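You operate a simulated robot arm through the tools that you are given. There is no shell and no other tool.

Carry out the task below with a simulated two-armed robot. There is one attempt and no reset: what you move stays moved.

## Task
Press the yellow meter button two times. Take the yellow wedge and put it on the blue book. Stack the blue valve that says "B" from the front of the long oak bench on top of the blue valve marked "C". Turn the tone knob of the maroon amp to 0. Put the swap adapter with the white grip on the low shelf of the long oak bench. Put two of the white fuses from the top of the wooden side table on the top of the multicore tray. Take the blue patch card and leave it on the top shelf over the flight case. Open the low red drawer. Any order will do. Set down upright: swap adapter with the white grip.
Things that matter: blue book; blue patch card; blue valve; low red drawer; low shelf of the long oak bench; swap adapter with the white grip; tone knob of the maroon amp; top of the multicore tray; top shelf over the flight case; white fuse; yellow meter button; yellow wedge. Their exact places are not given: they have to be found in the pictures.

The check looks at the end state, three seconds after you hand in, the way a careful person would. Anything else that was tipped, shoved, dropped, spilled or broken makes it a failure.

## Robot
Two 7-joint arms with two-finger parallel grippers on one trunk, on a base that drives. Base frame: it is fixed to the floor where the robot stands at the start and does not move with it; the origin is under the middle of the robot, x ahead of it, y to its left, z up. Readings come in mm, rad, newtons and seconds.
The left shoulder is at the start at [70, 177, 995], the right one opposite. With the tool pointing down near the work surface each hand reaches from about 300 to 740 mm from the robot's upright axis, wherever it stands, measured 20 degrees to its own side. Places, roughly: blue book [0, -3250, 250]; blue patch card [500, -2500, 750]; blue valve [-2250, -1750, 750]; low red drawer [800, 4600, 200]; low shelf of the long oak bench [-2300, -1700, 300]; swap adapter with the white grip (14x4x7 cm) [400, -3100, 800]; tone knob of the maroon amp [-1300, -2900, 500]; top of the multicore tray [-300, 1200, 800]; top shelf over the flight case (25x54 cm) [1680, -1040, 1540]; white fuse [0, -3250, 750]; yellow meter button [-2600, -1500, 800]; yellow wedge (12x5x4 cm) [-2400, -1600, 300]. Payload 3.43 kg a hand.
Tool frame (each hand has its own): the origin (TCP) lies between the finger pads and is the grasp point; the fingertips stand 30 mm ahead of it; z points along the fingers, y is the line along which they close. The gripper opens to 94 mm. The fingers are 28 mm wide and 10 mm thick; the gripper's body (50 by 96 mm) begins 55 mm behind the TCP.
Orientation is told as [roll, pitch, yaw] about the base's x, y, z axes, in that order, counted from this pose: with the fingers straight down and closing along the base's y, the tool's x points along the base's -x, its y along +y and its z along -z.

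## Interface
- The arms move only by the tool step_arm. It takes "left_series", "right_series" or both (then of equal length, played together; a hand with none holds still); each is a list of rows, each an object of numbers (a shift or turn left out is 0, a gripper value left out holds the last): "claw": the opening, from 0 (shut) to 1 (fully open); "dx", "dy", "dz": the shift along the tool's x, y, z in mm; "ax", "ay", "az": the turn, a rotation vector about the tool's x, y, z in rad. In form: [{"claw": .., "dx": .., "dy": .., "dz": .., "ax": .., "ay": .., "az": ..}, ...]. A call has 1 to 20 rows; each row is the pose to reach, as a shift and turn from the pose commanded when the call began, along the tool's axes at that moment. Rows are played at 5 a second. More than 50 mm and 0.15 rad between two rows, or a gripper value outside its range, and nothing of the call is played. Where a pose cannot be reached the arm comes as near as it can. A force on the tool above 40 N (or 10 N above the force at the start of the call, whichever is more), or a blocked arm, ends the call early, and 0.2 s more pass. Each finger travels about 153 mm/s and halts on what it meets, pressing with about 29 N; the grip force reading is that of the motor and also rises with nothing between the fingers. The clock runs only during rows and for 0.2 s after the last one: add rows that repeat a pose to give the fingers time. It gives the time, the measured TCP pose, the force on the tool (base axes), the opening and the grip force at its end, in the units of the frame above (readings bear some noise), with the torque about the TCP (base axes, N m) and any sound that the robot's microphone picked up.
- Cameras (640 x 400 px; columns grow to the right, rows downward): "scene" is now at [137.6, -3.3, 1315.3]; the picture's right is [-0.04, -1.00, 0.00], its down [-0.56, 0.02, -0.83] and it looks along [0.83, -0.03, -0.56] (base axes); focal length 273 px, centre (320, 200). "left" rides on the left gripper at [76, -14, -102] in its tool frame; the picture's right is [0.18, 0.98, 0.00], its down [-0.75, 0.14, -0.64] and it looks along [-0.63, 0.12, 0.77] (tool axes); focal length 243 px, centre (320, 200). "right" rides on the right gripper at [76, 14, -103] in its tool frame; the picture's right is [-0.18, 0.98, 0.00], its down [-0.75, -0.14, -0.64] and it looks along [-0.63, -0.12, 0.77] (tool axes); focal length 243 px, centre (320, 200).
- capture(camera): a new picture of that camera. The clock stands still meanwhile.
- raise_lower(by): slides the trunk up (or, below 0, down) by that many mm; the arms and the scene camera ride with it, the base frame stays. It gives what a move gives, with no picture.
- base_move(legs): drives the robot by 1 to 6 legs, each [ahead, turn to the left] in mm and rad, along the robot's own axes; the way and the turn of a leg run together, so that a leg with both is an arc; at most 1500 mm and 3.142 rad a leg. The arms and the cameras ride along, it lands a little off, and it stops where it bumps. It gives what a move gives.
- pan_tilt(pan, tilt): turns the head with the scene camera to pan (to the left, within 1.501 rad either way) and tilt (down, from -0.506 to 1.204), counted from straight ahead of the robot. It gives what a move gives.
- probe_pixels(camera, pixels): there is no depth. For up to 12 entries [column, row, z] of the newest picture of that camera ("zoom" is the newest enlarged one), the place [x, y] in the base frame at which the ray of that pixel passes the height z, good to about 3 mm. The clock stands still meanwhile.
- close_up(camera, box): a new picture of the part [left, top, right, bottom] of that camera's present view, enlarged. The clock stands still meanwhile.
- finish_job(): hands the job in; it is judged then, once.

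Leave the grippers open and the arms clear of the work at the hand-in unless told otherwise.

The tools are called after "Call:" as a command line: name --argument value ..., lists and objects as JSON in quotes. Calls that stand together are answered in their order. step_arm: Moves the arms, as the interface text tells. Its arguments: {"type":"object","properties":{"left_series":{"type":"array"},"right_series":{"type":"array"}},"required":[]} The other tools are called the same way: raise_lower (by) slides the trunk up or down; base_move (legs) drives the base; pan_tilt (pan, tilt) turns the head that bears the scene camera; capture (camera) takes a picture; probe_pixels (camera, pixels) gives the place at which the rays of pixels pass given heights; close_up (camera, box) takes an enlarged picture of a part of a camera's view; finish_job () hands the job in.

At the start:

```text
time: 0.0
left_eef_pos: [480.2, 241.5, 995.9]
left_tcp_rot: [-0.001, -0.001, 0.001]
left_ft_force: [-0.1, 0.5, -0.4]
left_torque: [0.02, 0.02, -0.02]
left_gripper_width: 93.9
left_finger_force: 0.1
right_eef_pos: [386.7, -173.0, 1031.4]
right_tcp_rot: [0.0, -0.003, 0.001]
right_ft_force: [-0.1, 0.0, -0.2]
right_torque: [0.04, 0.01, -0.02]
right_gripper_width: 94.1
right_finger_force: 0.1
trunk travel left (down, up): [-575.0, 265.0]
robot x, y, heading: [-1.9, 1.9, -0.004]
head pan, tilt: [-0.04, 0.593]
```

scene: 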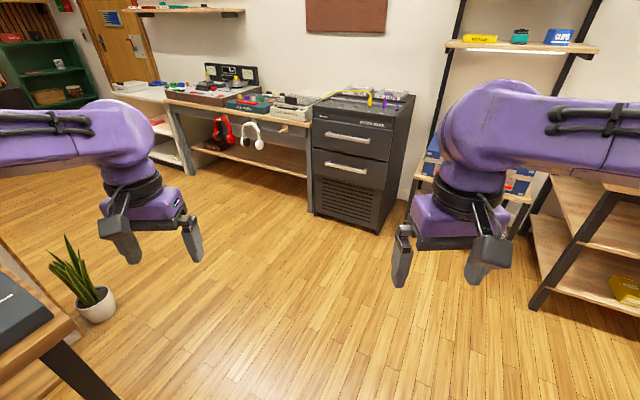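
right: 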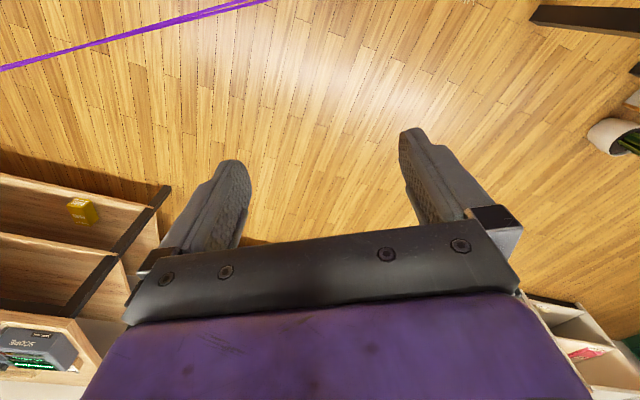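
left: 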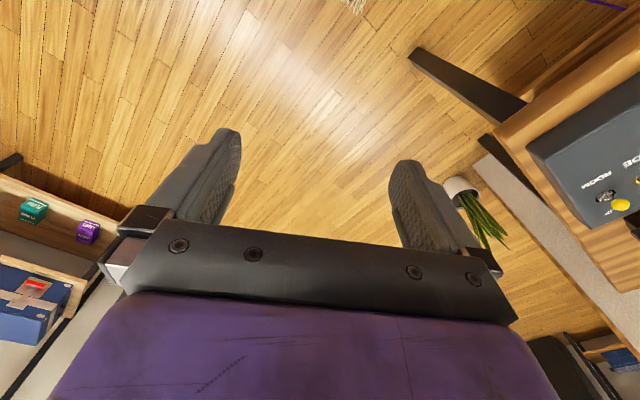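

I see a room with a workbench ahead, shelves on the right and a table on the left. I'll look around first by turning the head.

Call:
pan_tilt --pan -1.4 --tilt 0.4

Call:
capture --camera "scene"

Call:
pan_tilt --pan 1.4 --tilt 0.4

Call:
capture --camera "scene"

Call:
pan_tilt --pan -0.7 --tilt 0.2

Call:
capture --camera "scene"

```text
time: 1.5
left_eef_pos: [481.3, 243.0, 996.3]
left_tcp_rot: [0.0, 0.0, 0.0]
left_ft_force: [0.3, 0.9, -0.1]
left_torque: [-0.01, -0.02, -0.01]
left_gripper_width: 93.7
left_finger_force: 0.1
right_eef_pos: [386.9, -173.4, 1033.4]
right_tcp_rot: [0.0, -0.002, 0.003]
right_ft_force: [-0.1, -0.8, 0.2]
right_torque: [0.03, -0.01, 0.02]
right_gripper_width: 94.1
right_finger_force: 0.0
trunk travel left (down, up): [-575.0, 265.0]
robot x, y, heading: [4.2, 0.7, 0.001]
head pan, tilt: [-1.4, 0.4]
```

```text
taken
```

scene: 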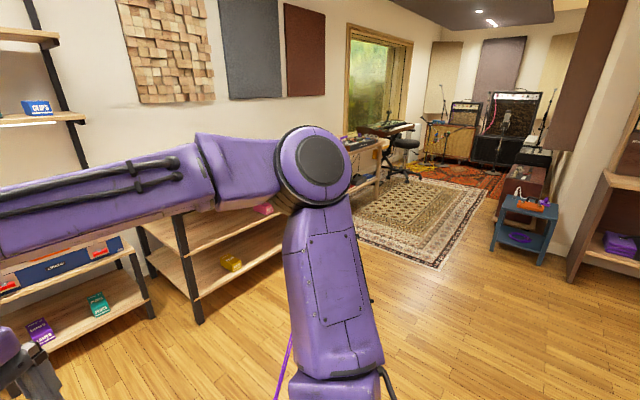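

```text
time: 4.0
left_eef_pos: [480.7, 243.2, 996.7]
left_tcp_rot: [0.001, -0.001, 0.0]
left_ft_force: [-0.7, 0.4, -0.7]
left_torque: [0.03, 0.0, -0.01]
left_gripper_width: 94.1
left_finger_force: 0.1
right_eef_pos: [387.1, -173.8, 1032.7]
right_tcp_rot: [0.002, -0.001, 0.002]
right_ft_force: [0.4, 0.8, -0.3]
right_torque: [0.0, 0.01, 0.03]
right_gripper_width: 94.2
right_finger_force: 0.1
trunk travel left (down, up): [-575.0, 265.0]
robot x, y, heading: [-0.9, -1.0, 0.002]
head pan, tilt: [1.4, 0.4]
```

```text
taken
```

scene: 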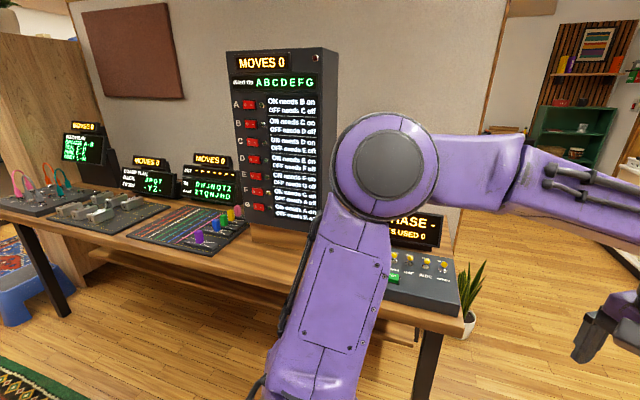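

```text
time: 6.0
left_eef_pos: [480.8, 243.1, 996.6]
left_tcp_rot: [0.001, 0.001, 0.0]
left_ft_force: [-0.2, -0.9, 0.1]
left_torque: [0.0, 0.01, -0.01]
left_gripper_width: 94.1
left_finger_force: 0.0
right_eef_pos: [386.8, -173.7, 1033.1]
right_tcp_rot: [0.002, -0.001, 0.003]
right_ft_force: [-0.6, -0.1, -0.5]
right_torque: [0.01, -0.03, 0.01]
right_gripper_width: 94.1
right_finger_force: 0.1
trunk travel left (down, up): [-575.0, 265.0]
robot x, y, heading: [0.4, -1.3, -0.0]
head pan, tilt: [-0.7, 0.201]
```

```text
taken
```

scene: 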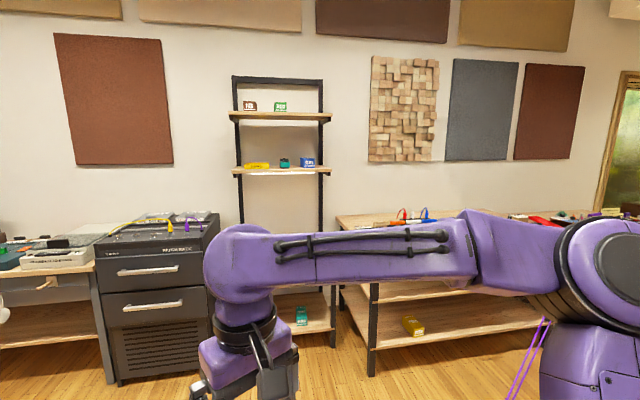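

The shelf rack with the high shelf is at right ahead. I'll turn right toward the south side and look there, before driving further.

Call:
base_move --legs '[[0, -1.57]]'

Call:
pan_tilt --pan 0 --tilt 0.2

Call:
capture --camera "scene"

Call:
pan_tilt --pan -0.9 --tilt 0.2

Call:
capture --camera "scene"

Call:
pan_tilt --pan 0.8 --tilt 0.2

Call:
capture --camera "scene"

```text
time: 10.2
left_eef_pos: [245.9, -478.6, 996.6]
left_tcp_rot: [0.001, 0.0, -1.564]
left_ft_force: [-0.7, -0.6, 0.5]
left_torque: [0.02, 0.04, 0.01]
left_gripper_width: 93.8
left_finger_force: 0.0
right_eef_pos: [-172.1, -387.6, 1034.9]
right_tcp_rot: [0.002, -0.002, -1.562]
right_ft_force: [0.2, -1.0, -0.1]
right_torque: [0.01, 0.01, -0.04]
right_gripper_width: 94.2
right_finger_force: 0.0
trunk travel left (down, up): [-575.0, 265.0]
robot x, y, heading: [-2.8, 4.5, -1.56]
head pan, tilt: [-0.7, 0.201]
```

```text
time: 11.3
left_eef_pos: [245.8, -478.0, 996.0]
left_tcp_rot: [0.0, 0.0, -1.563]
left_ft_force: [0.0, -0.2, -0.2]
left_torque: [-0.03, 0.0, 0.0]
left_gripper_width: 94.0
left_finger_force: 0.1
right_eef_pos: [-170.0, -387.9, 1033.5]
right_tcp_rot: [0.001, 0.0, -1.564]
right_ft_force: [-0.7, 0.4, 0.1]
right_torque: [0.0, 0.0, 0.02]
right_gripper_width: 94.0
right_finger_force: 0.0
trunk travel left (down, up): [-575.0, 265.0]
robot x, y, heading: [-0.2, -0.6, -1.564]
head pan, tilt: [0.0, 0.201]
```

```text
taken
```

scene: 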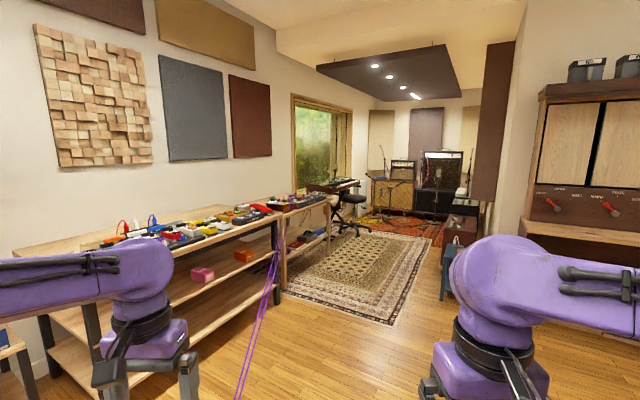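

```text
time: 12.5
left_eef_pos: [246.4, -478.5, 995.6]
left_tcp_rot: [0.001, 0.0, -1.563]
left_ft_force: [0.3, 0.0, 0.5]
left_torque: [-0.02, 0.01, 0.0]
left_gripper_width: 94.0
left_finger_force: 0.1
right_eef_pos: [-171.5, -387.5, 1032.2]
right_tcp_rot: [0.001, 0.0, -1.562]
right_ft_force: [-0.4, 0.0, -0.1]
right_torque: [0.0, -0.03, -0.01]
right_gripper_width: 94.1
right_finger_force: 0.1
trunk travel left (down, up): [-575.0, 265.0]
robot x, y, heading: [-0.2, 3.3, -1.56]
head pan, tilt: [-0.901, 0.201]
```

```text
taken
```

scene: 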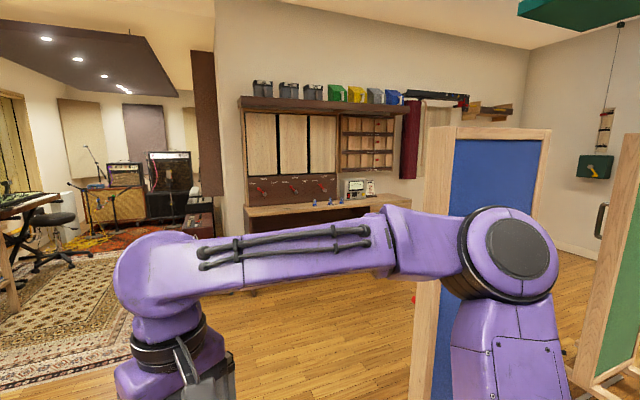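

```text
time: 14.2
left_eef_pos: [245.5, -478.3, 995.1]
left_tcp_rot: [0.001, 0.0, -1.564]
left_ft_force: [-0.9, -0.3, 0.3]
left_torque: [0.0, -0.01, 0.02]
left_gripper_width: 93.8
left_finger_force: 0.1
right_eef_pos: [-170.4, -388.4, 1032.5]
right_tcp_rot: [0.002, 0.0, -1.56]
right_ft_force: [0.7, -0.1, 0.1]
right_torque: [-0.02, -0.02, -0.01]
right_gripper_width: 93.9
right_finger_force: 0.1
trunk travel left (down, up): [-575.0, 265.0]
robot x, y, heading: [0.4, 1.3, -1.563]
head pan, tilt: [0.799, 0.201]
```

```text
taken
```

scene: 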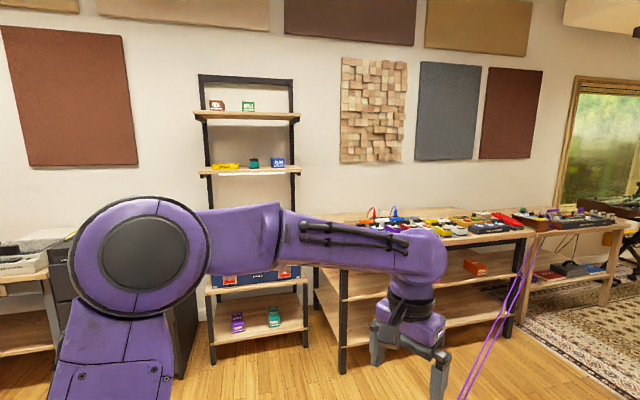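

I notice a purple line (cable or tape) near (500,310) between the bench and the floor. I'll zoom on it to understand whether it is a driving hazard.

Call:
pan_tilt --pan 0.1 --tilt 0.8

Call:
capture --camera "scene"

Call:
pan_tilt --pan 0.2 --tilt 0.3

Call:
close_up --camera "scene" --box '[220, 120, 420, 245]'

Call:
close_up --camera "scene" --box '[420, 120, 620, 245]'

```text
time: 15.3
left_eef_pos: [247.4, -478.6, 996.1]
left_tcp_rot: [0.0, 0.0, -1.563]
left_ft_force: [0.1, 0.4, -0.1]
left_torque: [-0.01, 0.0, 0.03]
left_gripper_width: 93.7
left_finger_force: 0.1
right_eef_pos: [-170.5, -387.2, 1031.8]
right_tcp_rot: [0.002, -0.001, -1.563]
right_ft_force: [1.2, -0.2, -0.3]
right_torque: [0.01, -0.04, -0.01]
right_gripper_width: 93.8
right_finger_force: 0.2
trunk travel left (down, up): [-575.0, 265.0]
robot x, y, heading: [-0.1, -2.8, -1.566]
head pan, tilt: [0.099, 0.799]
```

```text
taken
```

scene: 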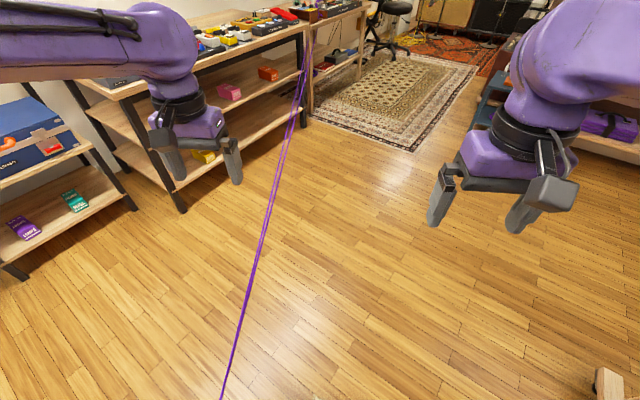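

```text
time: 16.2
left_eef_pos: [246.5, -478.2, 996.3]
left_tcp_rot: [0.0, 0.001, -1.564]
left_ft_force: [-0.1, 1.3, -0.3]
left_torque: [0.02, 0.0, 0.02]
left_gripper_width: 94.1
left_finger_force: 0.0
right_eef_pos: [-170.5, -388.5, 1032.8]
right_tcp_rot: [0.002, -0.001, -1.561]
right_ft_force: [0.2, 0.2, 0.4]
right_torque: [0.02, 0.0, 0.04]
right_gripper_width: 94.1
right_finger_force: 0.0
trunk travel left (down, up): [-575.0, 265.0]
robot x, y, heading: [-1.6, -1.2, -1.56]
head pan, tilt: [0.201, 0.3]
```

```text
3.20 times, centred on (320, 182) of scene
```

zoom: 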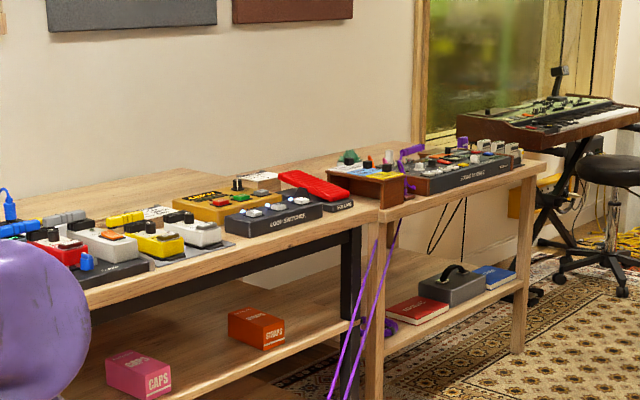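

```text
3.20 times, centred on (520, 182) of scene
```

zoom: 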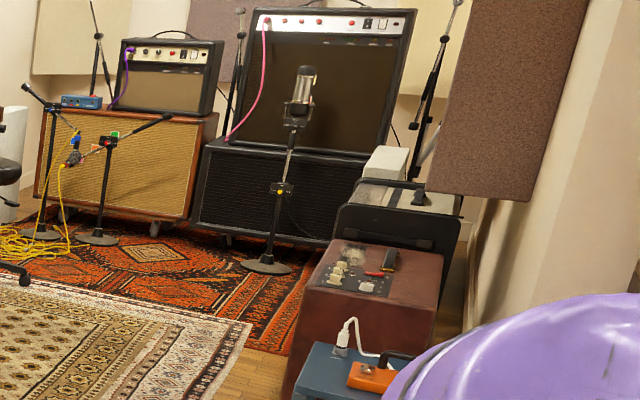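

The taut purple strands run from the bench corner to the floor near the robot. I'll take a picture with a steep tilt to find where they end, and probe.

Call:
pan_tilt --pan 0.5 --tilt 1.1

Call:
capture --camera "scene"

Call:
pan_tilt --pan 1.5 --tilt 1.0

Call:
capture --camera "scene"

```text
time: 17.3
left_eef_pos: [245.6, -478.7, 996.3]
left_tcp_rot: [0.0, 0.001, -1.564]
left_ft_force: [0.3, 0.7, 0.4]
left_torque: [0.0, -0.02, 0.02]
left_gripper_width: 94.1
left_finger_force: 0.1
right_eef_pos: [-169.8, -387.3, 1033.0]
right_tcp_rot: [0.001, -0.001, -1.562]
right_ft_force: [-0.3, 0.0, 0.1]
right_torque: [0.02, 0.0, 0.01]
right_gripper_width: 94.0
right_finger_force: 0.0
trunk travel left (down, up): [-575.0, 265.0]
robot x, y, heading: [1.6, 0.1, -1.562]
head pan, tilt: [0.499, 1.1]
```

```text
taken
```

scene: 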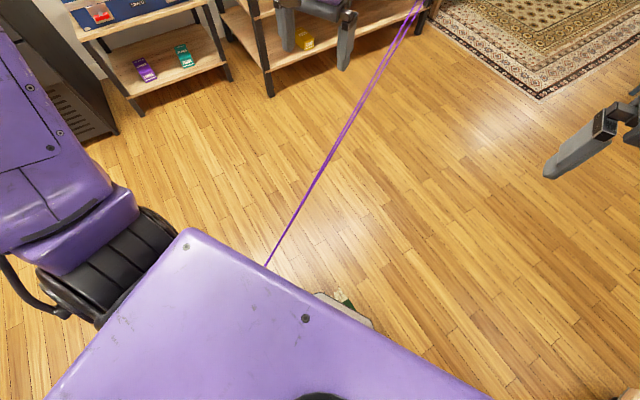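

```text
time: 18.6
left_eef_pos: [245.0, -478.1, 995.9]
left_tcp_rot: [-0.001, -0.002, -1.564]
left_ft_force: [-0.5, -0.4, -0.3]
left_torque: [-0.02, 0.0, 0.0]
left_gripper_width: 93.9
left_finger_force: 0.0
right_eef_pos: [-171.0, -388.1, 1033.0]
right_tcp_rot: [0.002, -0.001, -1.563]
right_ft_force: [0.1, -0.3, 0.5]
right_torque: [-0.03, 0.04, 0.04]
right_gripper_width: 93.9
right_finger_force: 0.2
trunk travel left (down, up): [-575.0, 265.0]
robot x, y, heading: [-1.5, 3.4, -1.563]
head pan, tilt: [1.499, 1.0]
```

```text
taken
```

scene: 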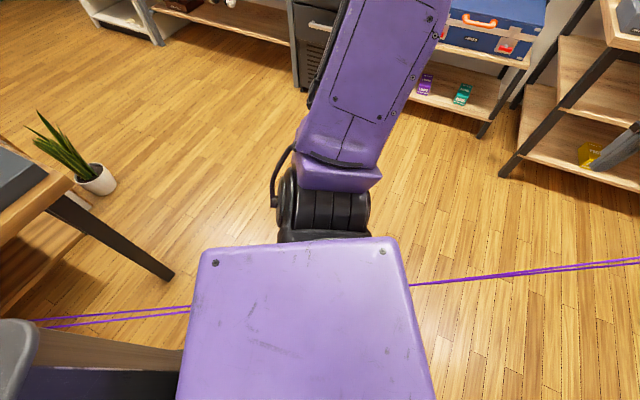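

Call:
probe_pixels --camera "scene" --pixels '[[410, 285, 0], [638, 262, 0], [190, 312, 0], [40, 325, 0], [410, 285, 400], [638, 262, 400], [190, 312, 400], [40, 325, 400], [40, 200, 0], [95, 180, 0], [170, 275, 0]]'

```text
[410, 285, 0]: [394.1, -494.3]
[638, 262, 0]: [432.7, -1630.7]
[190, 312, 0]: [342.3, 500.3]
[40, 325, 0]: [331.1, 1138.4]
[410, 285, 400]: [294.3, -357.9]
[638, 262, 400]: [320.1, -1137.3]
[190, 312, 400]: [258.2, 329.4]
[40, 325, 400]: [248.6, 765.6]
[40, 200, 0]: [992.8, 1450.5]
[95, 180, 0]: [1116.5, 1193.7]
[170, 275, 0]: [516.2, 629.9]
```

The purple line passes about 350–450 mm to the east of the robot, if on the floor. I'll drive 700 mm ahead (south) on the free floor and look again to get parallax.

Call:
base_move --legs '[[700, 0]]'

Call:
pan_tilt --pan 0.9 --tilt 0.8

Call:
capture --camera "scene"

Call:
pan_tilt --pan 0 --tilt 0.5

Call:
capture --camera "scene"

```text
time: 22.4
left_eef_pos: [249.9, -1174.2, 996.2]
left_tcp_rot: [0.0, 0.0, -1.564]
left_ft_force: [0.6, 0.7, 0.3]
left_torque: [0.0, 0.01, 0.01]
left_gripper_width: 93.8
left_finger_force: 0.1
right_eef_pos: [-167.3, -1084.5, 1032.9]
right_tcp_rot: [0.003, -0.001, -1.561]
right_ft_force: [-0.1, -0.9, -0.2]
right_torque: [0.03, -0.01, 0.01]
right_gripper_width: 93.8
right_finger_force: 0.1
trunk travel left (down, up): [-575.0, 265.0]
robot x, y, heading: [6.4, -695.8, -1.567]
head pan, tilt: [1.499, 1.0]
```

```text
time: 23.4
left_eef_pos: [250.7, -1174.2, 997.2]
left_tcp_rot: [-0.002, 0.0, -1.564]
left_ft_force: [-0.4, -0.2, 0.2]
left_torque: [-0.01, -0.02, 0.0]
left_gripper_width: 94.0
left_finger_force: 0.0
right_eef_pos: [-167.3, -1084.9, 1033.5]
right_tcp_rot: [0.002, -0.002, -1.562]
right_ft_force: [-0.9, 0.2, -0.5]
right_torque: [-0.01, 0.03, 0.0]
right_gripper_width: 94.0
right_finger_force: 0.1
trunk travel left (down, up): [-575.0, 265.0]
robot x, y, heading: [0.9, -696.0, -1.564]
head pan, tilt: [0.901, 0.799]
```

```text
taken
```

scene: 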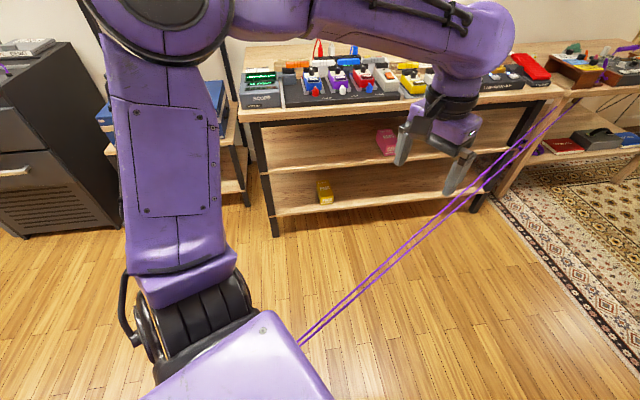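

```text
time: 24.6
left_eef_pos: [251.5, -1175.6, 996.4]
left_tcp_rot: [0.001, 0.001, -1.565]
left_ft_force: [-0.5, -1.1, 0.6]
left_torque: [0.0, 0.01, -0.01]
left_gripper_width: 93.9
left_finger_force: 0.0
right_eef_pos: [-167.7, -1084.5, 1033.7]
right_tcp_rot: [0.0, -0.001, -1.562]
right_ft_force: [0.0, 0.2, -0.1]
right_torque: [0.01, 0.01, 0.0]
right_gripper_width: 93.9
right_finger_force: 0.1
trunk travel left (down, up): [-575.0, 265.0]
robot x, y, heading: [8.0, -696.1, -1.562]
head pan, tilt: [0.0, 0.499]
```

```text
taken
```

scene: 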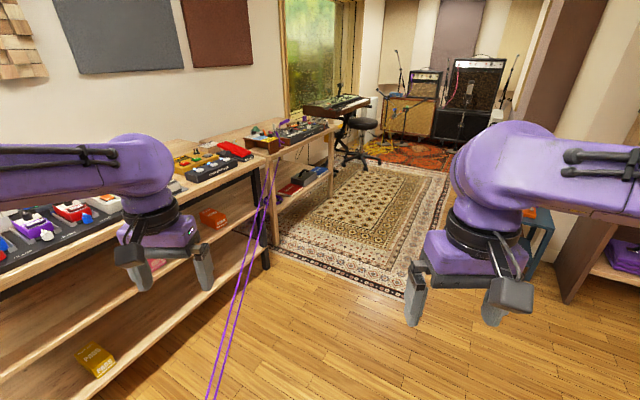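

Call:
probe_pixels --camera "scene" --pixels '[[207, 398, 0], [225, 330, 0], [243, 270, 0], [262, 205, 0], [207, 398, 400], [225, 330, 400], [243, 270, 400], [262, 205, 400], [272, 160, 750], [272, 160, 600]]'

```text
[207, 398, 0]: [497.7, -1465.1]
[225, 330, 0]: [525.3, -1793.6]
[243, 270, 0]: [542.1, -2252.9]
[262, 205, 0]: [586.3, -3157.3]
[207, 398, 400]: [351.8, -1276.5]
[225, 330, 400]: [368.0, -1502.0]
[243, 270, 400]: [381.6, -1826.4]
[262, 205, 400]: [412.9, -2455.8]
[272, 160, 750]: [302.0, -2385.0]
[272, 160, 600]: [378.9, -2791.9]
```

The cable's height is ambiguous from here since both views are along it. I'll turn west to see what stands there, then step sideways to triangulate the cable.

Call:
base_move --legs '[[0, -1.3]]'

Call:
pan_tilt --pan 0 --tilt 0.5

Call:
capture --camera "scene"

Call:
pan_tilt --pan -1.0 --tilt 0.5

Call:
capture --camera "scene"

Call:
pan_tilt --pan 1.0 --tilt 0.5

Call:
capture --camera "scene"

```text
time: 28.2
left_eef_pos: [-387.6, -1065.3, 996.0]
left_tcp_rot: [-0.001, 0.003, -2.853]
left_ft_force: [0.7, 0.5, -0.3]
left_torque: [-0.01, 0.03, -0.04]
left_gripper_width: 94.2
left_finger_force: 0.1
right_eef_pos: [-414.8, -638.7, 1033.4]
right_tcp_rot: [0.003, -0.002, -2.852]
right_ft_force: [-0.6, 0.3, 1.0]
right_torque: [0.02, -0.01, 0.0]
right_gripper_width: 94.0
right_finger_force: 0.0
trunk travel left (down, up): [-575.0, 265.0]
robot x, y, heading: [3.2, -699.1, -2.855]
head pan, tilt: [0.0, 0.499]
```

```text
time: 28.8
left_eef_pos: [-387.2, -1064.5, 995.0]
left_tcp_rot: [0.001, 0.001, -2.854]
left_ft_force: [-0.3, 0.7, 0.4]
left_torque: [0.0, -0.02, -0.02]
left_gripper_width: 93.9
left_finger_force: 0.1
right_eef_pos: [-416.0, -639.5, 1033.0]
right_tcp_rot: [0.001, -0.001, -2.851]
right_ft_force: [0.5, 0.7, -0.5]
right_torque: [0.0, 0.0, 0.0]
right_gripper_width: 94.0
right_finger_force: 0.0
trunk travel left (down, up): [-575.0, 265.0]
robot x, y, heading: [4.6, -696.9, -2.856]
head pan, tilt: [0.0, 0.499]
```

```text
taken
```

scene: 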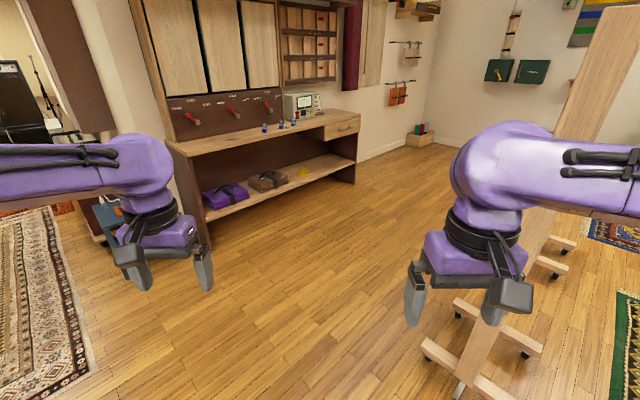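

```text
time: 30.1
left_eef_pos: [-386.9, -1064.7, 995.3]
left_tcp_rot: [-0.001, 0.001, -2.854]
left_ft_force: [0.1, 0.9, 0.2]
left_torque: [-0.03, 0.01, 0.0]
left_gripper_width: 94.0
left_finger_force: 0.0
right_eef_pos: [-416.3, -639.6, 1033.0]
right_tcp_rot: [0.001, -0.001, -2.853]
right_ft_force: [-0.3, 0.0, -0.4]
right_torque: [0.04, 0.02, 0.01]
right_gripper_width: 94.2
right_finger_force: 0.1
trunk travel left (down, up): [-575.0, 265.0]
robot x, y, heading: [1.1, -696.5, -2.853]
head pan, tilt: [-1.0, 0.499]
```

```text
taken
```

scene: 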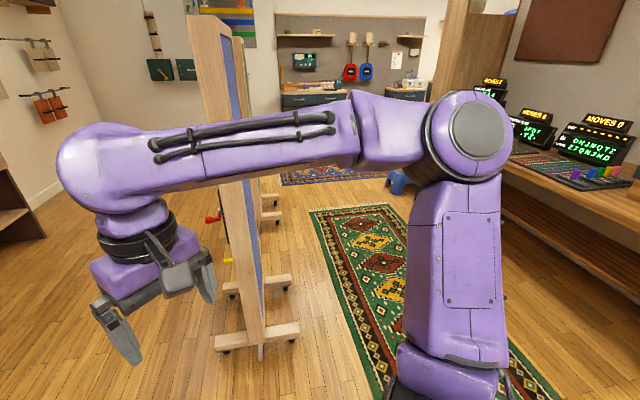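

```text
time: 32.0
left_eef_pos: [-388.1, -1065.3, 996.5]
left_tcp_rot: [0.001, 0.0, -2.854]
left_ft_force: [-0.2, 0.1, 0.4]
left_torque: [-0.03, -0.01, 0.0]
left_gripper_width: 94.0
left_finger_force: 0.0
right_eef_pos: [-416.7, -639.9, 1033.1]
right_tcp_rot: [-0.001, 0.001, -2.852]
right_ft_force: [-0.4, 0.4, -0.5]
right_torque: [0.0, 0.01, -0.03]
right_gripper_width: 94.2
right_finger_force: 0.0
trunk travel left (down, up): [-575.0, 265.0]
robot x, y, heading: [1.1, -695.4, -2.852]
head pan, tilt: [1.0, 0.499]
```

```text
taken
```

scene: 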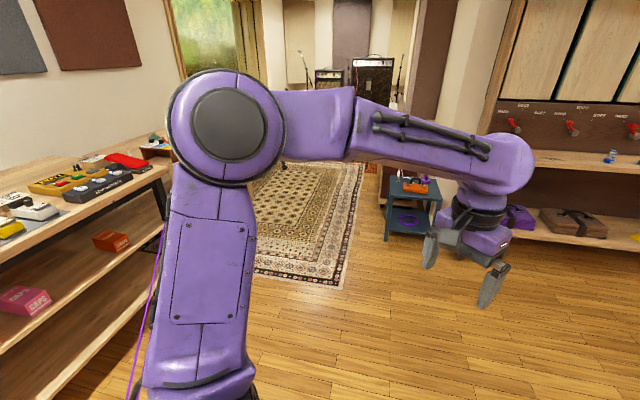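

The valves and meter are on the bench ahead with free floor in between. I'll drive 700 mm toward it and look closely.

Call:
base_move --legs '[[700, 0]]'

Call:
pan_tilt --pan 0.1 --tilt 0.4

Call:
capture --camera "scene"

Call:
close_up --camera "scene" --box '[120, 60, 440, 260]'

Call:
pan_tilt --pan 1.5 --tilt 0.5

Call:
capture --camera "scene"

```text
time: 35.8
left_eef_pos: [-1052.5, -1265.2, 995.3]
left_tcp_rot: [0.0, 0.0, -2.851]
left_ft_force: [0.4, 0.1, 0.3]
left_torque: [-0.02, -0.03, 0.03]
left_gripper_width: 94.0
left_finger_force: 0.1
right_eef_pos: [-1081.3, -839.7, 1033.6]
right_tcp_rot: [-0.001, 0.0, -2.849]
right_ft_force: [0.3, 0.2, -0.1]
right_torque: [0.0, 0.0, -0.04]
right_gripper_width: 93.8
right_finger_force: 0.2
trunk travel left (down, up): [-575.0, 265.0]
robot x, y, heading: [-660.1, -891.7, -2.854]
head pan, tilt: [1.0, 0.499]
```

```text
time: 37.0
left_eef_pos: [-1052.9, -1266.4, 997.1]
left_tcp_rot: [0.001, 0.001, -2.851]
left_ft_force: [0.0, 0.5, -1.1]
left_torque: [-0.02, 0.01, -0.02]
left_gripper_width: 93.8
left_finger_force: 0.1
right_eef_pos: [-1081.9, -839.9, 1033.0]
right_tcp_rot: [0.001, -0.001, -2.847]
right_ft_force: [0.5, 0.0, 0.2]
right_torque: [-0.03, 0.02, -0.02]
right_gripper_width: 93.8
right_finger_force: 0.0
trunk travel left (down, up): [-575.0, 265.0]
robot x, y, heading: [-662.1, -894.7, -2.852]
head pan, tilt: [0.099, 0.4]
```

```text
taken
```

scene: 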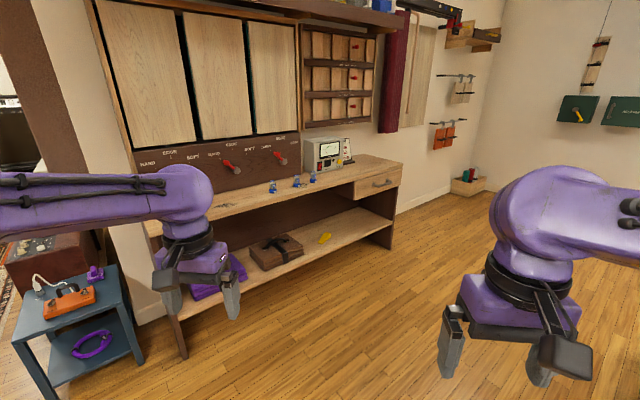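

```text
2.00 times, centred on (280, 160) of scene
```

zoom: 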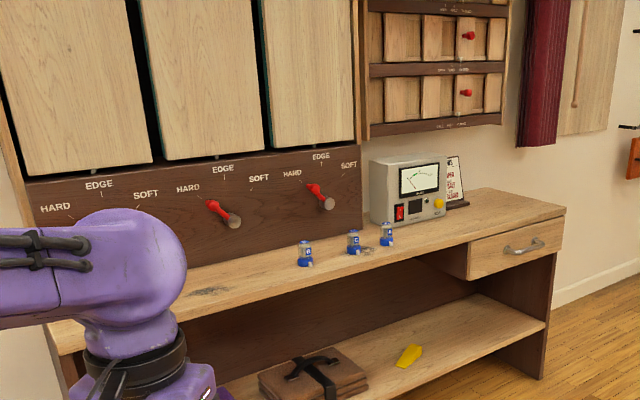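

```text
time: 38.5
left_eef_pos: [-1051.9, -1265.9, 995.6]
left_tcp_rot: [0.001, 0.001, -2.851]
left_ft_force: [-0.9, -0.2, -0.7]
left_torque: [-0.01, -0.01, -0.04]
left_gripper_width: 94.0
left_finger_force: 0.1
right_eef_pos: [-1083.1, -840.8, 1033.1]
right_tcp_rot: [0.0, 0.0, -2.848]
right_ft_force: [0.7, -0.2, 0.1]
right_torque: [0.02, -0.01, -0.03]
right_gripper_width: 93.8
right_finger_force: 0.0
trunk travel left (down, up): [-575.0, 265.0]
robot x, y, heading: [-662.0, -896.7, -2.85]
head pan, tilt: [1.499, 0.499]
```

```text
taken
```

scene: 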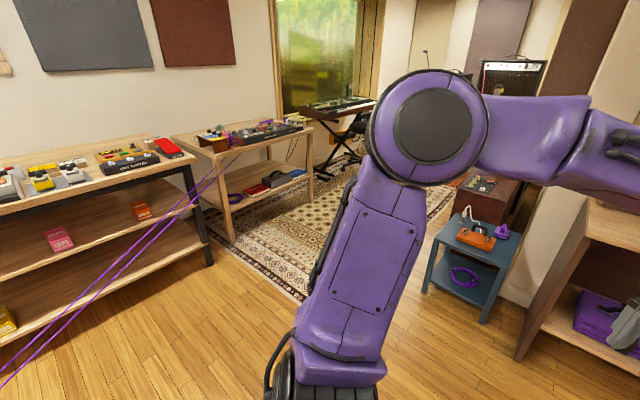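

Call:
probe_pixels --camera "scene" --pixels '[[5, 382, 0], [95, 300, 0], [5, 382, 200], [95, 300, 200], [5, 382, 400], [95, 300, 400], [195, 205, 400], [195, 205, 600], [237, 157, 700], [205, 262, 0], [235, 240, 0], [315, 178, 0]]'

```text
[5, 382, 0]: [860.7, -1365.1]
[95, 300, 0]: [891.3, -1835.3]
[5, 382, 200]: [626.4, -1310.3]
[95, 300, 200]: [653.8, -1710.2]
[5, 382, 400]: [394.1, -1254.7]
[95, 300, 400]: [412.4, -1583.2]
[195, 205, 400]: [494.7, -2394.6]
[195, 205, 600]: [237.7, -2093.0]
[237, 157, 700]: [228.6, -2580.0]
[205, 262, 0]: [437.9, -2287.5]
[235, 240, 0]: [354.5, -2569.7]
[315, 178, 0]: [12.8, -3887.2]
```

The cable hangs at about z 450 near x 330, so it is a barrier between here and the east side; I'll keep clear of it. Now I'll localize the bench: re-aim the head and probe.

Call:
pan_tilt --pan 0.1 --tilt 0.4

Call:
close_up --camera "scene" --box '[120, 80, 440, 280]'

Call:
probe_pixels --camera "zoom" --pixels '[[305, 225, 750], [354, 215, 750], [387, 205, 750], [565, 173, 750], [60, 313, 750], [440, 168, 850], [409, 318, 300], [545, 285, 280], [405, 338, 300]]'

```text
time: 40.1
left_eef_pos: [-1052.4, -1265.8, 996.6]
left_tcp_rot: [0.0, 0.0, -2.849]
left_ft_force: [-0.5, 0.5, 0.8]
left_torque: [0.01, -0.04, -0.03]
left_gripper_width: 93.8
left_finger_force: 0.1
right_eef_pos: [-1083.1, -841.0, 1032.9]
right_tcp_rot: [-0.002, -0.001, -2.848]
right_ft_force: [-0.5, -0.2, 0.2]
right_torque: [0.01, 0.01, 0.01]
right_gripper_width: 94.1
right_finger_force: 0.0
trunk travel left (down, up): [-575.0, 265.0]
robot x, y, heading: [-661.7, -892.8, -2.851]
head pan, tilt: [0.099, 0.4]
```

```text
2.00 times, centred on (280, 180) of scene
```

zoom: 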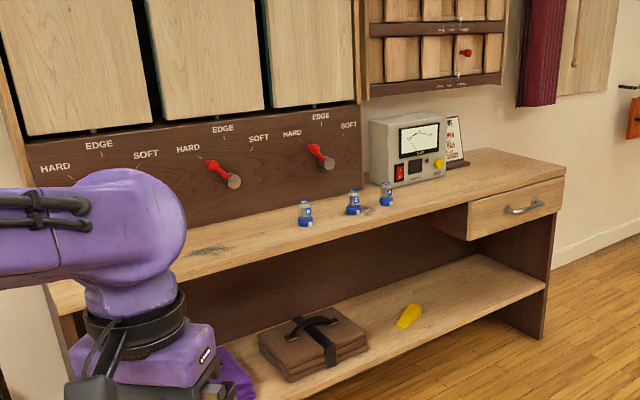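

```text
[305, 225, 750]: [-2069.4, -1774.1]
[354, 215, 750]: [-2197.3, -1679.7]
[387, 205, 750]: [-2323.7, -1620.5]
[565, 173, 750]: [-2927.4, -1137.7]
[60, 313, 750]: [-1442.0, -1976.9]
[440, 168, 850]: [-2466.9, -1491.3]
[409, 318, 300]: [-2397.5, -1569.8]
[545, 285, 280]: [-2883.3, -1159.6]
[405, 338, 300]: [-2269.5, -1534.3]
```

The bench front runs along direction (-0.87, 0.49). A rolling panel stands to my right; I'll look there before driving.

Call:
pan_tilt --pan -0.9 --tilt 0.9

Call:
capture --camera "scene"

Call:
pan_tilt --pan -0.3 --tilt 0.7

Call:
capture --camera "scene"

```text
time: 41.4
left_eef_pos: [-1053.0, -1266.0, 995.3]
left_tcp_rot: [0.0, -0.001, -2.851]
left_ft_force: [0.6, 0.1, -0.5]
left_torque: [-0.04, 0.03, -0.02]
left_gripper_width: 93.8
left_finger_force: 0.1
right_eef_pos: [-1082.7, -840.9, 1032.4]
right_tcp_rot: [0.001, -0.003, -2.848]
right_ft_force: [0.3, 0.1, -0.6]
right_torque: [0.03, 0.01, 0.02]
right_gripper_width: 94.2
right_finger_force: 0.0
trunk travel left (down, up): [-575.0, 265.0]
robot x, y, heading: [-660.9, -894.6, -2.85]
head pan, tilt: [-0.901, 0.901]
```

```text
taken
```

scene: 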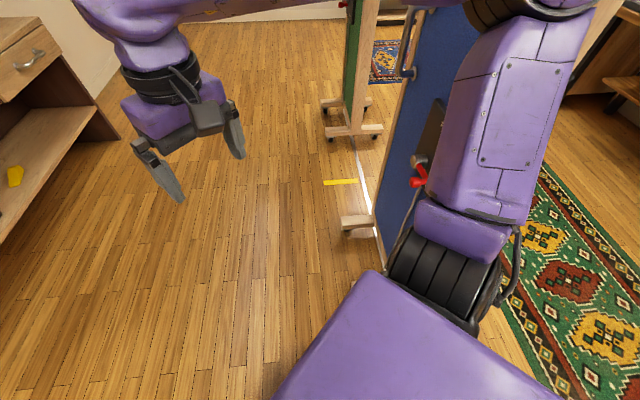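

```text
time: 42.4
left_eef_pos: [-1052.7, -1266.0, 996.1]
left_tcp_rot: [-0.001, 0.0, -2.85]
left_ft_force: [0.6, -0.4, 0.1]
left_torque: [0.01, 0.01, -0.01]
left_gripper_width: 94.2
left_finger_force: 0.1
right_eef_pos: [-1081.7, -840.5, 1032.4]
right_tcp_rot: [-0.001, -0.001, -2.849]
right_ft_force: [0.4, -0.4, -0.5]
right_torque: [-0.03, 0.02, 0.0]
right_gripper_width: 94.0
right_finger_force: 0.0
trunk travel left (down, up): [-575.0, 265.0]
robot x, y, heading: [-661.3, -891.8, -2.848]
head pan, tilt: [-0.3, 0.7]
```

```text
taken
```

scene: 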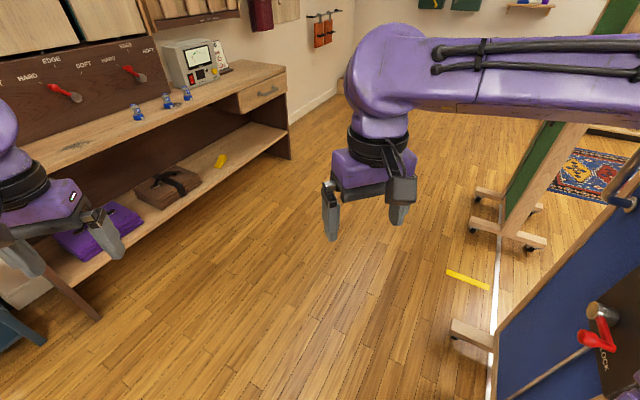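

Call:
probe_pixels --camera "scene" --pixels '[[452, 332, 50], [470, 228, 50], [478, 192, 50], [492, 390, 0], [300, 155, 0], [100, 318, 0], [610, 30, 1300], [640, 180, 900]]'

```text
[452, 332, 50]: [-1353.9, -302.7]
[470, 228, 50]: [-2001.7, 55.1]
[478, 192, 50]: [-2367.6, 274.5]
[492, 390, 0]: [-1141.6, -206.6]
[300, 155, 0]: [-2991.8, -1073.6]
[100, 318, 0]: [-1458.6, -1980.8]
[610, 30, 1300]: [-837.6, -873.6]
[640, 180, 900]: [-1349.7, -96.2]
```

The path toward the bench is clear of the panel feet (nearest at (-1354,-303)). I'll drive to stand squarely in front of the valves.

Call:
base_move --legs '[[0, -0.06], [1230, 0], [0, 0.824]]'

Call:
pan_tilt --pan 0.0 --tilt 0.7

Call:
capture --camera "scene"

```text
time: 51.1
left_eef_pos: [-1870.9, -1712.7, 996.7]
left_tcp_rot: [-0.001, 0.0, -2.083]
left_ft_force: [-0.1, -0.9, -0.2]
left_torque: [-0.02, 0.01, 0.0]
left_gripper_width: 94.0
left_finger_force: 0.0
right_eef_pos: [-2187.9, -1427.3, 1033.7]
right_tcp_rot: [0.0, -0.001, -2.081]
right_ft_force: [-0.3, 0.0, -0.3]
right_torque: [-0.01, -0.01, 0.01]
right_gripper_width: 94.2
right_finger_force: 0.0
trunk travel left (down, up): [-575.0, 265.0]
robot x, y, heading: [-1845.3, -1172.6, -2.083]
head pan, tilt: [-0.3, 0.7]
```

```text
time: 51.9
left_eef_pos: [-1870.1, -1712.2, 996.4]
left_tcp_rot: [0.001, -0.003, -2.083]
left_ft_force: [0.0, -0.3, 0.2]
left_torque: [0.02, 0.0, -0.01]
left_gripper_width: 93.7
left_finger_force: 0.0
right_eef_pos: [-2187.0, -1426.8, 1033.4]
right_tcp_rot: [0.001, -0.003, -2.08]
right_ft_force: [0.0, -0.7, -0.5]
right_torque: [0.03, -0.03, -0.04]
right_gripper_width: 93.8
right_finger_force: 0.0
trunk travel left (down, up): [-575.0, 265.0]
robot x, y, heading: [-1846.0, -1173.6, -2.088]
head pan, tilt: [0.0, 0.7]
```

```text
taken
```

scene: 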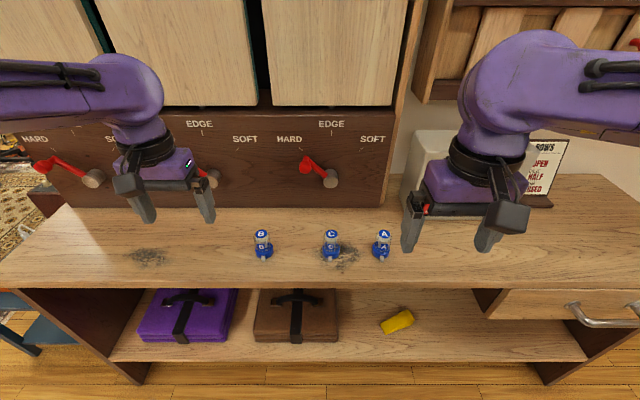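

I see valves B (262,245), C (331,245), A (382,245), square in front. I'll zoom to see their shape and measure.

Call:
close_up --camera "scene" --box '[240, 215, 400, 315]'

Call:
probe_pixels --camera "scene" --pixels '[[20, 288, 750], [600, 289, 750], [263, 257, 750], [331, 258, 750], [382, 257, 750], [262, 234, 810], [331, 234, 810], [382, 234, 810], [398, 328, 280], [110, 360, 260], [580, 360, 260]]'

```text
4.00 times, centred on (320, 265) of scene
```

zoom: 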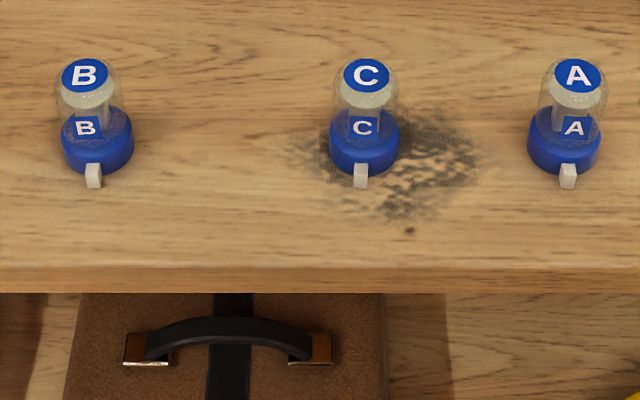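

```text
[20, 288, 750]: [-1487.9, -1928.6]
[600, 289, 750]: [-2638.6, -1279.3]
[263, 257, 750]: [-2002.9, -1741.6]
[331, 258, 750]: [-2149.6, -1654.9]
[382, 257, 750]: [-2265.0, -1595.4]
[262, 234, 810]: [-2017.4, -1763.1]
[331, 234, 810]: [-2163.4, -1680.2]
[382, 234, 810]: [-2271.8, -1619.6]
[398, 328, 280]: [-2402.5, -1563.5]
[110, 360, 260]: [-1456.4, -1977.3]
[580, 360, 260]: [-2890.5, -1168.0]
```

Call:
probe_pixels --camera "zoom" --pixels '[[98, 153, 780], [85, 76, 840], [85, 76, 860], [364, 153, 780], [367, 76, 840], [367, 76, 860], [564, 153, 780], [578, 76, 840], [578, 76, 860], [98, 128, 800], [62, 140, 790], [134, 140, 790]]'

```text
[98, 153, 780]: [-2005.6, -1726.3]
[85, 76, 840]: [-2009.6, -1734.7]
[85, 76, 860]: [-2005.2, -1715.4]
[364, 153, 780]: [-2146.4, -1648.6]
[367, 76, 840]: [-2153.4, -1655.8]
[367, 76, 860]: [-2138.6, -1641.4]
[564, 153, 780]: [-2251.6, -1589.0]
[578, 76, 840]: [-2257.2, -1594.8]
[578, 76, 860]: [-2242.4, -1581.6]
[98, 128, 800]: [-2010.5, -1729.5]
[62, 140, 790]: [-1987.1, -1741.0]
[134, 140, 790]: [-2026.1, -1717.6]
```

Valve B stands about at (-2006,-1727), ~70 mm tall. I'll bring the left hand above it and look with the wrist camera.

Call:
step_arm --left_series '[{"claw": 1, "dx": -27, "dy": -37, "dz": 10}, {"dx": -54, "dy": -74, "dz": 20}, {"dx": -80, "dy": -111, "dz": 30}, {"dx": -80, "dy": -111, "dz": 60}, {"dx": -80, "dy": -111, "dz": 60}]'

Call:
capture --camera "left"

```text
time: 53.1
left_eef_pos: [-2007.4, -1726.8, 937.2]
left_tcp_rot: [0.001, 0.001, -2.082]
left_ft_force: [-0.4, -0.4, 0.1]
left_torque: [0.0, -0.01, 0.01]
left_gripper_width: 94.1
left_finger_force: 0.0
right_eef_pos: [-2189.1, -1426.7, 1032.6]
right_tcp_rot: [0.002, -0.003, -2.081]
right_ft_force: [-0.9, -0.6, -0.4]
right_torque: [-0.03, -0.01, 0.02]
right_gripper_width: 94.0
right_finger_force: 0.1
trunk travel left (down, up): [-575.0, 265.0]
robot x, y, heading: [-1847.8, -1173.1, -2.083]
head pan, tilt: [0.0, 0.7]
```

```text
taken
```

left: 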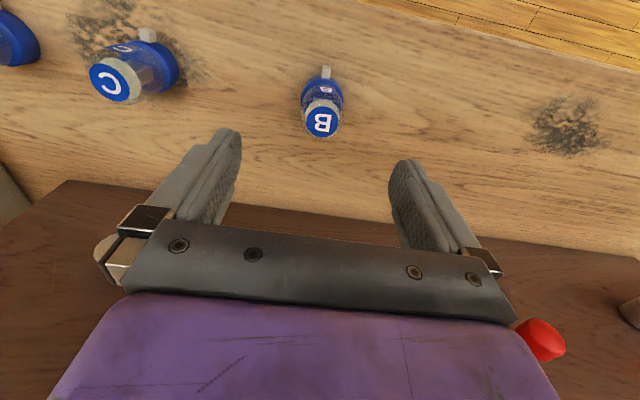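

Call:
probe_pixels --camera "left" --pixels '[[322, 123, 840], [322, 123, 850], [322, 123, 860], [322, 91, 780], [322, 91, 770], [115, 82, 840], [115, 82, 850], [115, 82, 860], [155, 65, 780]]'

Call:
close_up --camera "left" --box '[240, 40, 400, 140]'

```text
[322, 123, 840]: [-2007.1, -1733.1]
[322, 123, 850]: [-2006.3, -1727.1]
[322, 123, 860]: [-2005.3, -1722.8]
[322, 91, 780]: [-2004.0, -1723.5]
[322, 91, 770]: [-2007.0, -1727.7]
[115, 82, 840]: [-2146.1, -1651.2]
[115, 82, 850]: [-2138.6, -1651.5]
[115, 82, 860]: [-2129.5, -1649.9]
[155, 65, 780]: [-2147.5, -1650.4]
```

```text
4.00 times, centred on (320, 90) of left
```

zoom: 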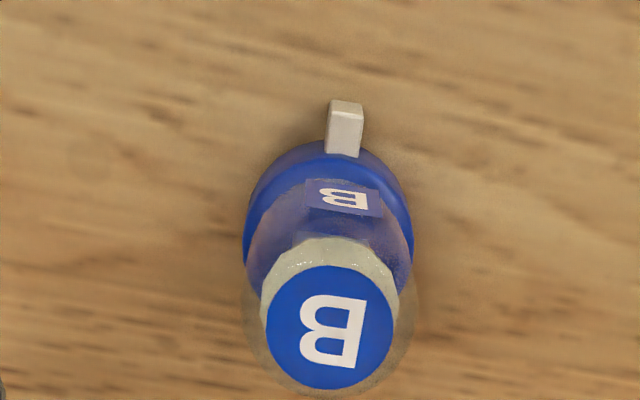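

B's centre reads (-2006,-1728), right under the hand. I'll descend 115 mm and close.

Call:
step_arm --left_series '[{"claw": 1, "dz": 40}, {"dz": 80}, {"dz": 105}, {"dz": 115}, {"dz": 115}, {"claw": 0, "dz": 115}, {"claw": 0, "dz": 115}, {"claw": 0, "dz": 115}, {"claw": 0, "dz": 115}]'

Call:
capture --camera "left"

```text
time: 55.1
left_eef_pos: [-2006.7, -1727.3, 820.8]
left_tcp_rot: [0.001, 0.001, -2.083]
left_ft_force: [0.1, 1.0, -0.3]
left_torque: [-0.01, -0.01, -0.01]
left_gripper_width: 40.8
left_finger_force: 28.6
right_eef_pos: [-2187.6, -1428.1, 1033.6]
right_tcp_rot: [0.001, 0.0, -2.08]
right_ft_force: [0.8, 0.3, 0.2]
right_torque: [-0.02, 0.01, 0.0]
right_gripper_width: 94.1
right_finger_force: 0.1
trunk travel left (down, up): [-575.0, 265.0]
robot x, y, heading: [-1848.6, -1174.4, -2.08]
head pan, tilt: [0.0, 0.7]
```

```text
taken
```

left: 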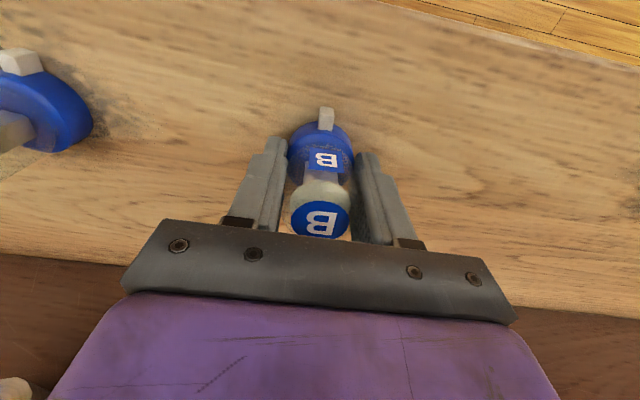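

Gripped the base at 40.8 mm. Lifting 110 mm and moving partway to C, then looking.

Call:
step_arm --left_series '[{"claw": 0, "dz": -40}, {"dz": -80}, {"dz": -110}, {"dy": -40, "dz": -110}, {"dy": -80, "dz": -110}, {"dy": -110, "dz": -110}, {"dy": -110, "dz": -110}]'

Call:
capture --camera "left"

Call:
close_up --camera "left" --box '[120, 20, 360, 170]'

Call:
close_up --camera "scene" --box '[240, 165, 400, 265]'

```text
time: 56.7
left_eef_pos: [-2102.5, -1672.7, 929.7]
left_tcp_rot: [-0.002, 0.001, -2.081]
left_ft_force: [-0.3, 0.4, 0.5]
left_torque: [-0.03, 0.02, 0.01]
left_gripper_width: 0.2
left_finger_force: 29.3
right_eef_pos: [-2187.5, -1426.4, 1033.8]
right_tcp_rot: [0.0, -0.002, -2.08]
right_ft_force: [0.9, -0.7, 0.1]
right_torque: [0.0, 0.02, 0.01]
right_gripper_width: 94.0
right_finger_force: 0.1
trunk travel left (down, up): [-575.0, 265.0]
robot x, y, heading: [-1845.5, -1175.2, -2.082]
head pan, tilt: [0.0, 0.7]
```

```text
taken
```

left: 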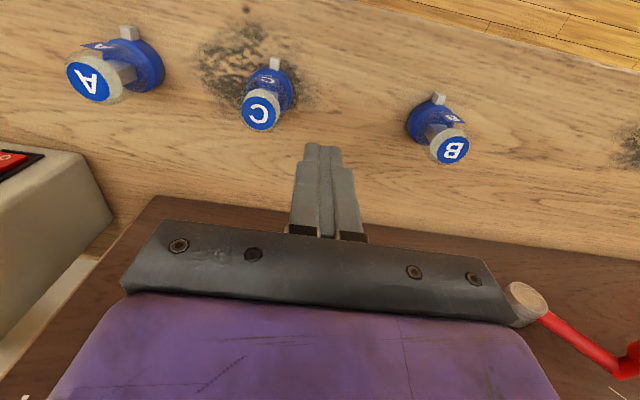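

```text
2.67 times, centred on (240, 95) of left
```

zoom: 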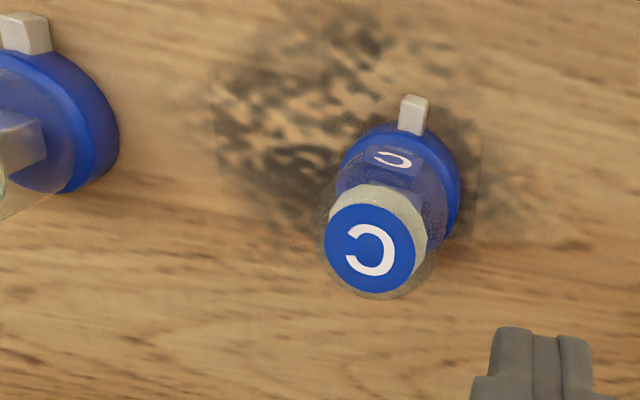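

```text
4.00 times, centred on (320, 215) of scene
```

zoom: 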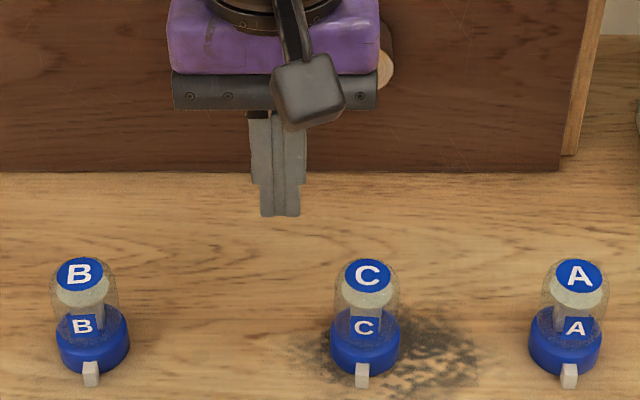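

The valve slipped out of the marginal grip; B stands again near its old place (scene zoom). I'll gently feel for the bench height with the shut fingers here at an empty spot, so as to grip lower.

Call:
step_arm --left_series '[{"claw": 0, "dz": 40}, {"dz": 80}, {"dz": 105}, {"dz": 110}, {"dz": 113}, {"dz": 116}, {"dz": 119}, {"dz": 122}, {"dz": 125}, {"dz": 128}, {"dz": 131}, {"dz": 134}]'

```text
time: 59.0
left_eef_pos: [-2101.6, -1673.4, 809.5]
left_tcp_rot: [-0.002, -0.015, -2.082]
left_ft_force: [7.0, 9.5, 18.3]
left_torque: [0.51, -0.37, -0.13]
left_gripper_width: 0.0
left_finger_force: 29.2
right_eef_pos: [-2185.7, -1423.8, 1035.2]
right_tcp_rot: [-0.001, -0.004, -2.081]
right_ft_force: [0.1, -0.4, 0.5]
right_torque: [-0.01, 0.02, 0.0]
right_gripper_width: 94.1
right_finger_force: 0.0
trunk travel left (down, up): [-575.0, 265.0]
robot x, y, heading: [-1848.0, -1173.2, -2.083]
head pan, tilt: [0.0, 0.7]
stopped in row 11 (left hand): the force on the tool passed its limit at 44 N (the readings are from after the stop); the commanded pose is now the measured one
```

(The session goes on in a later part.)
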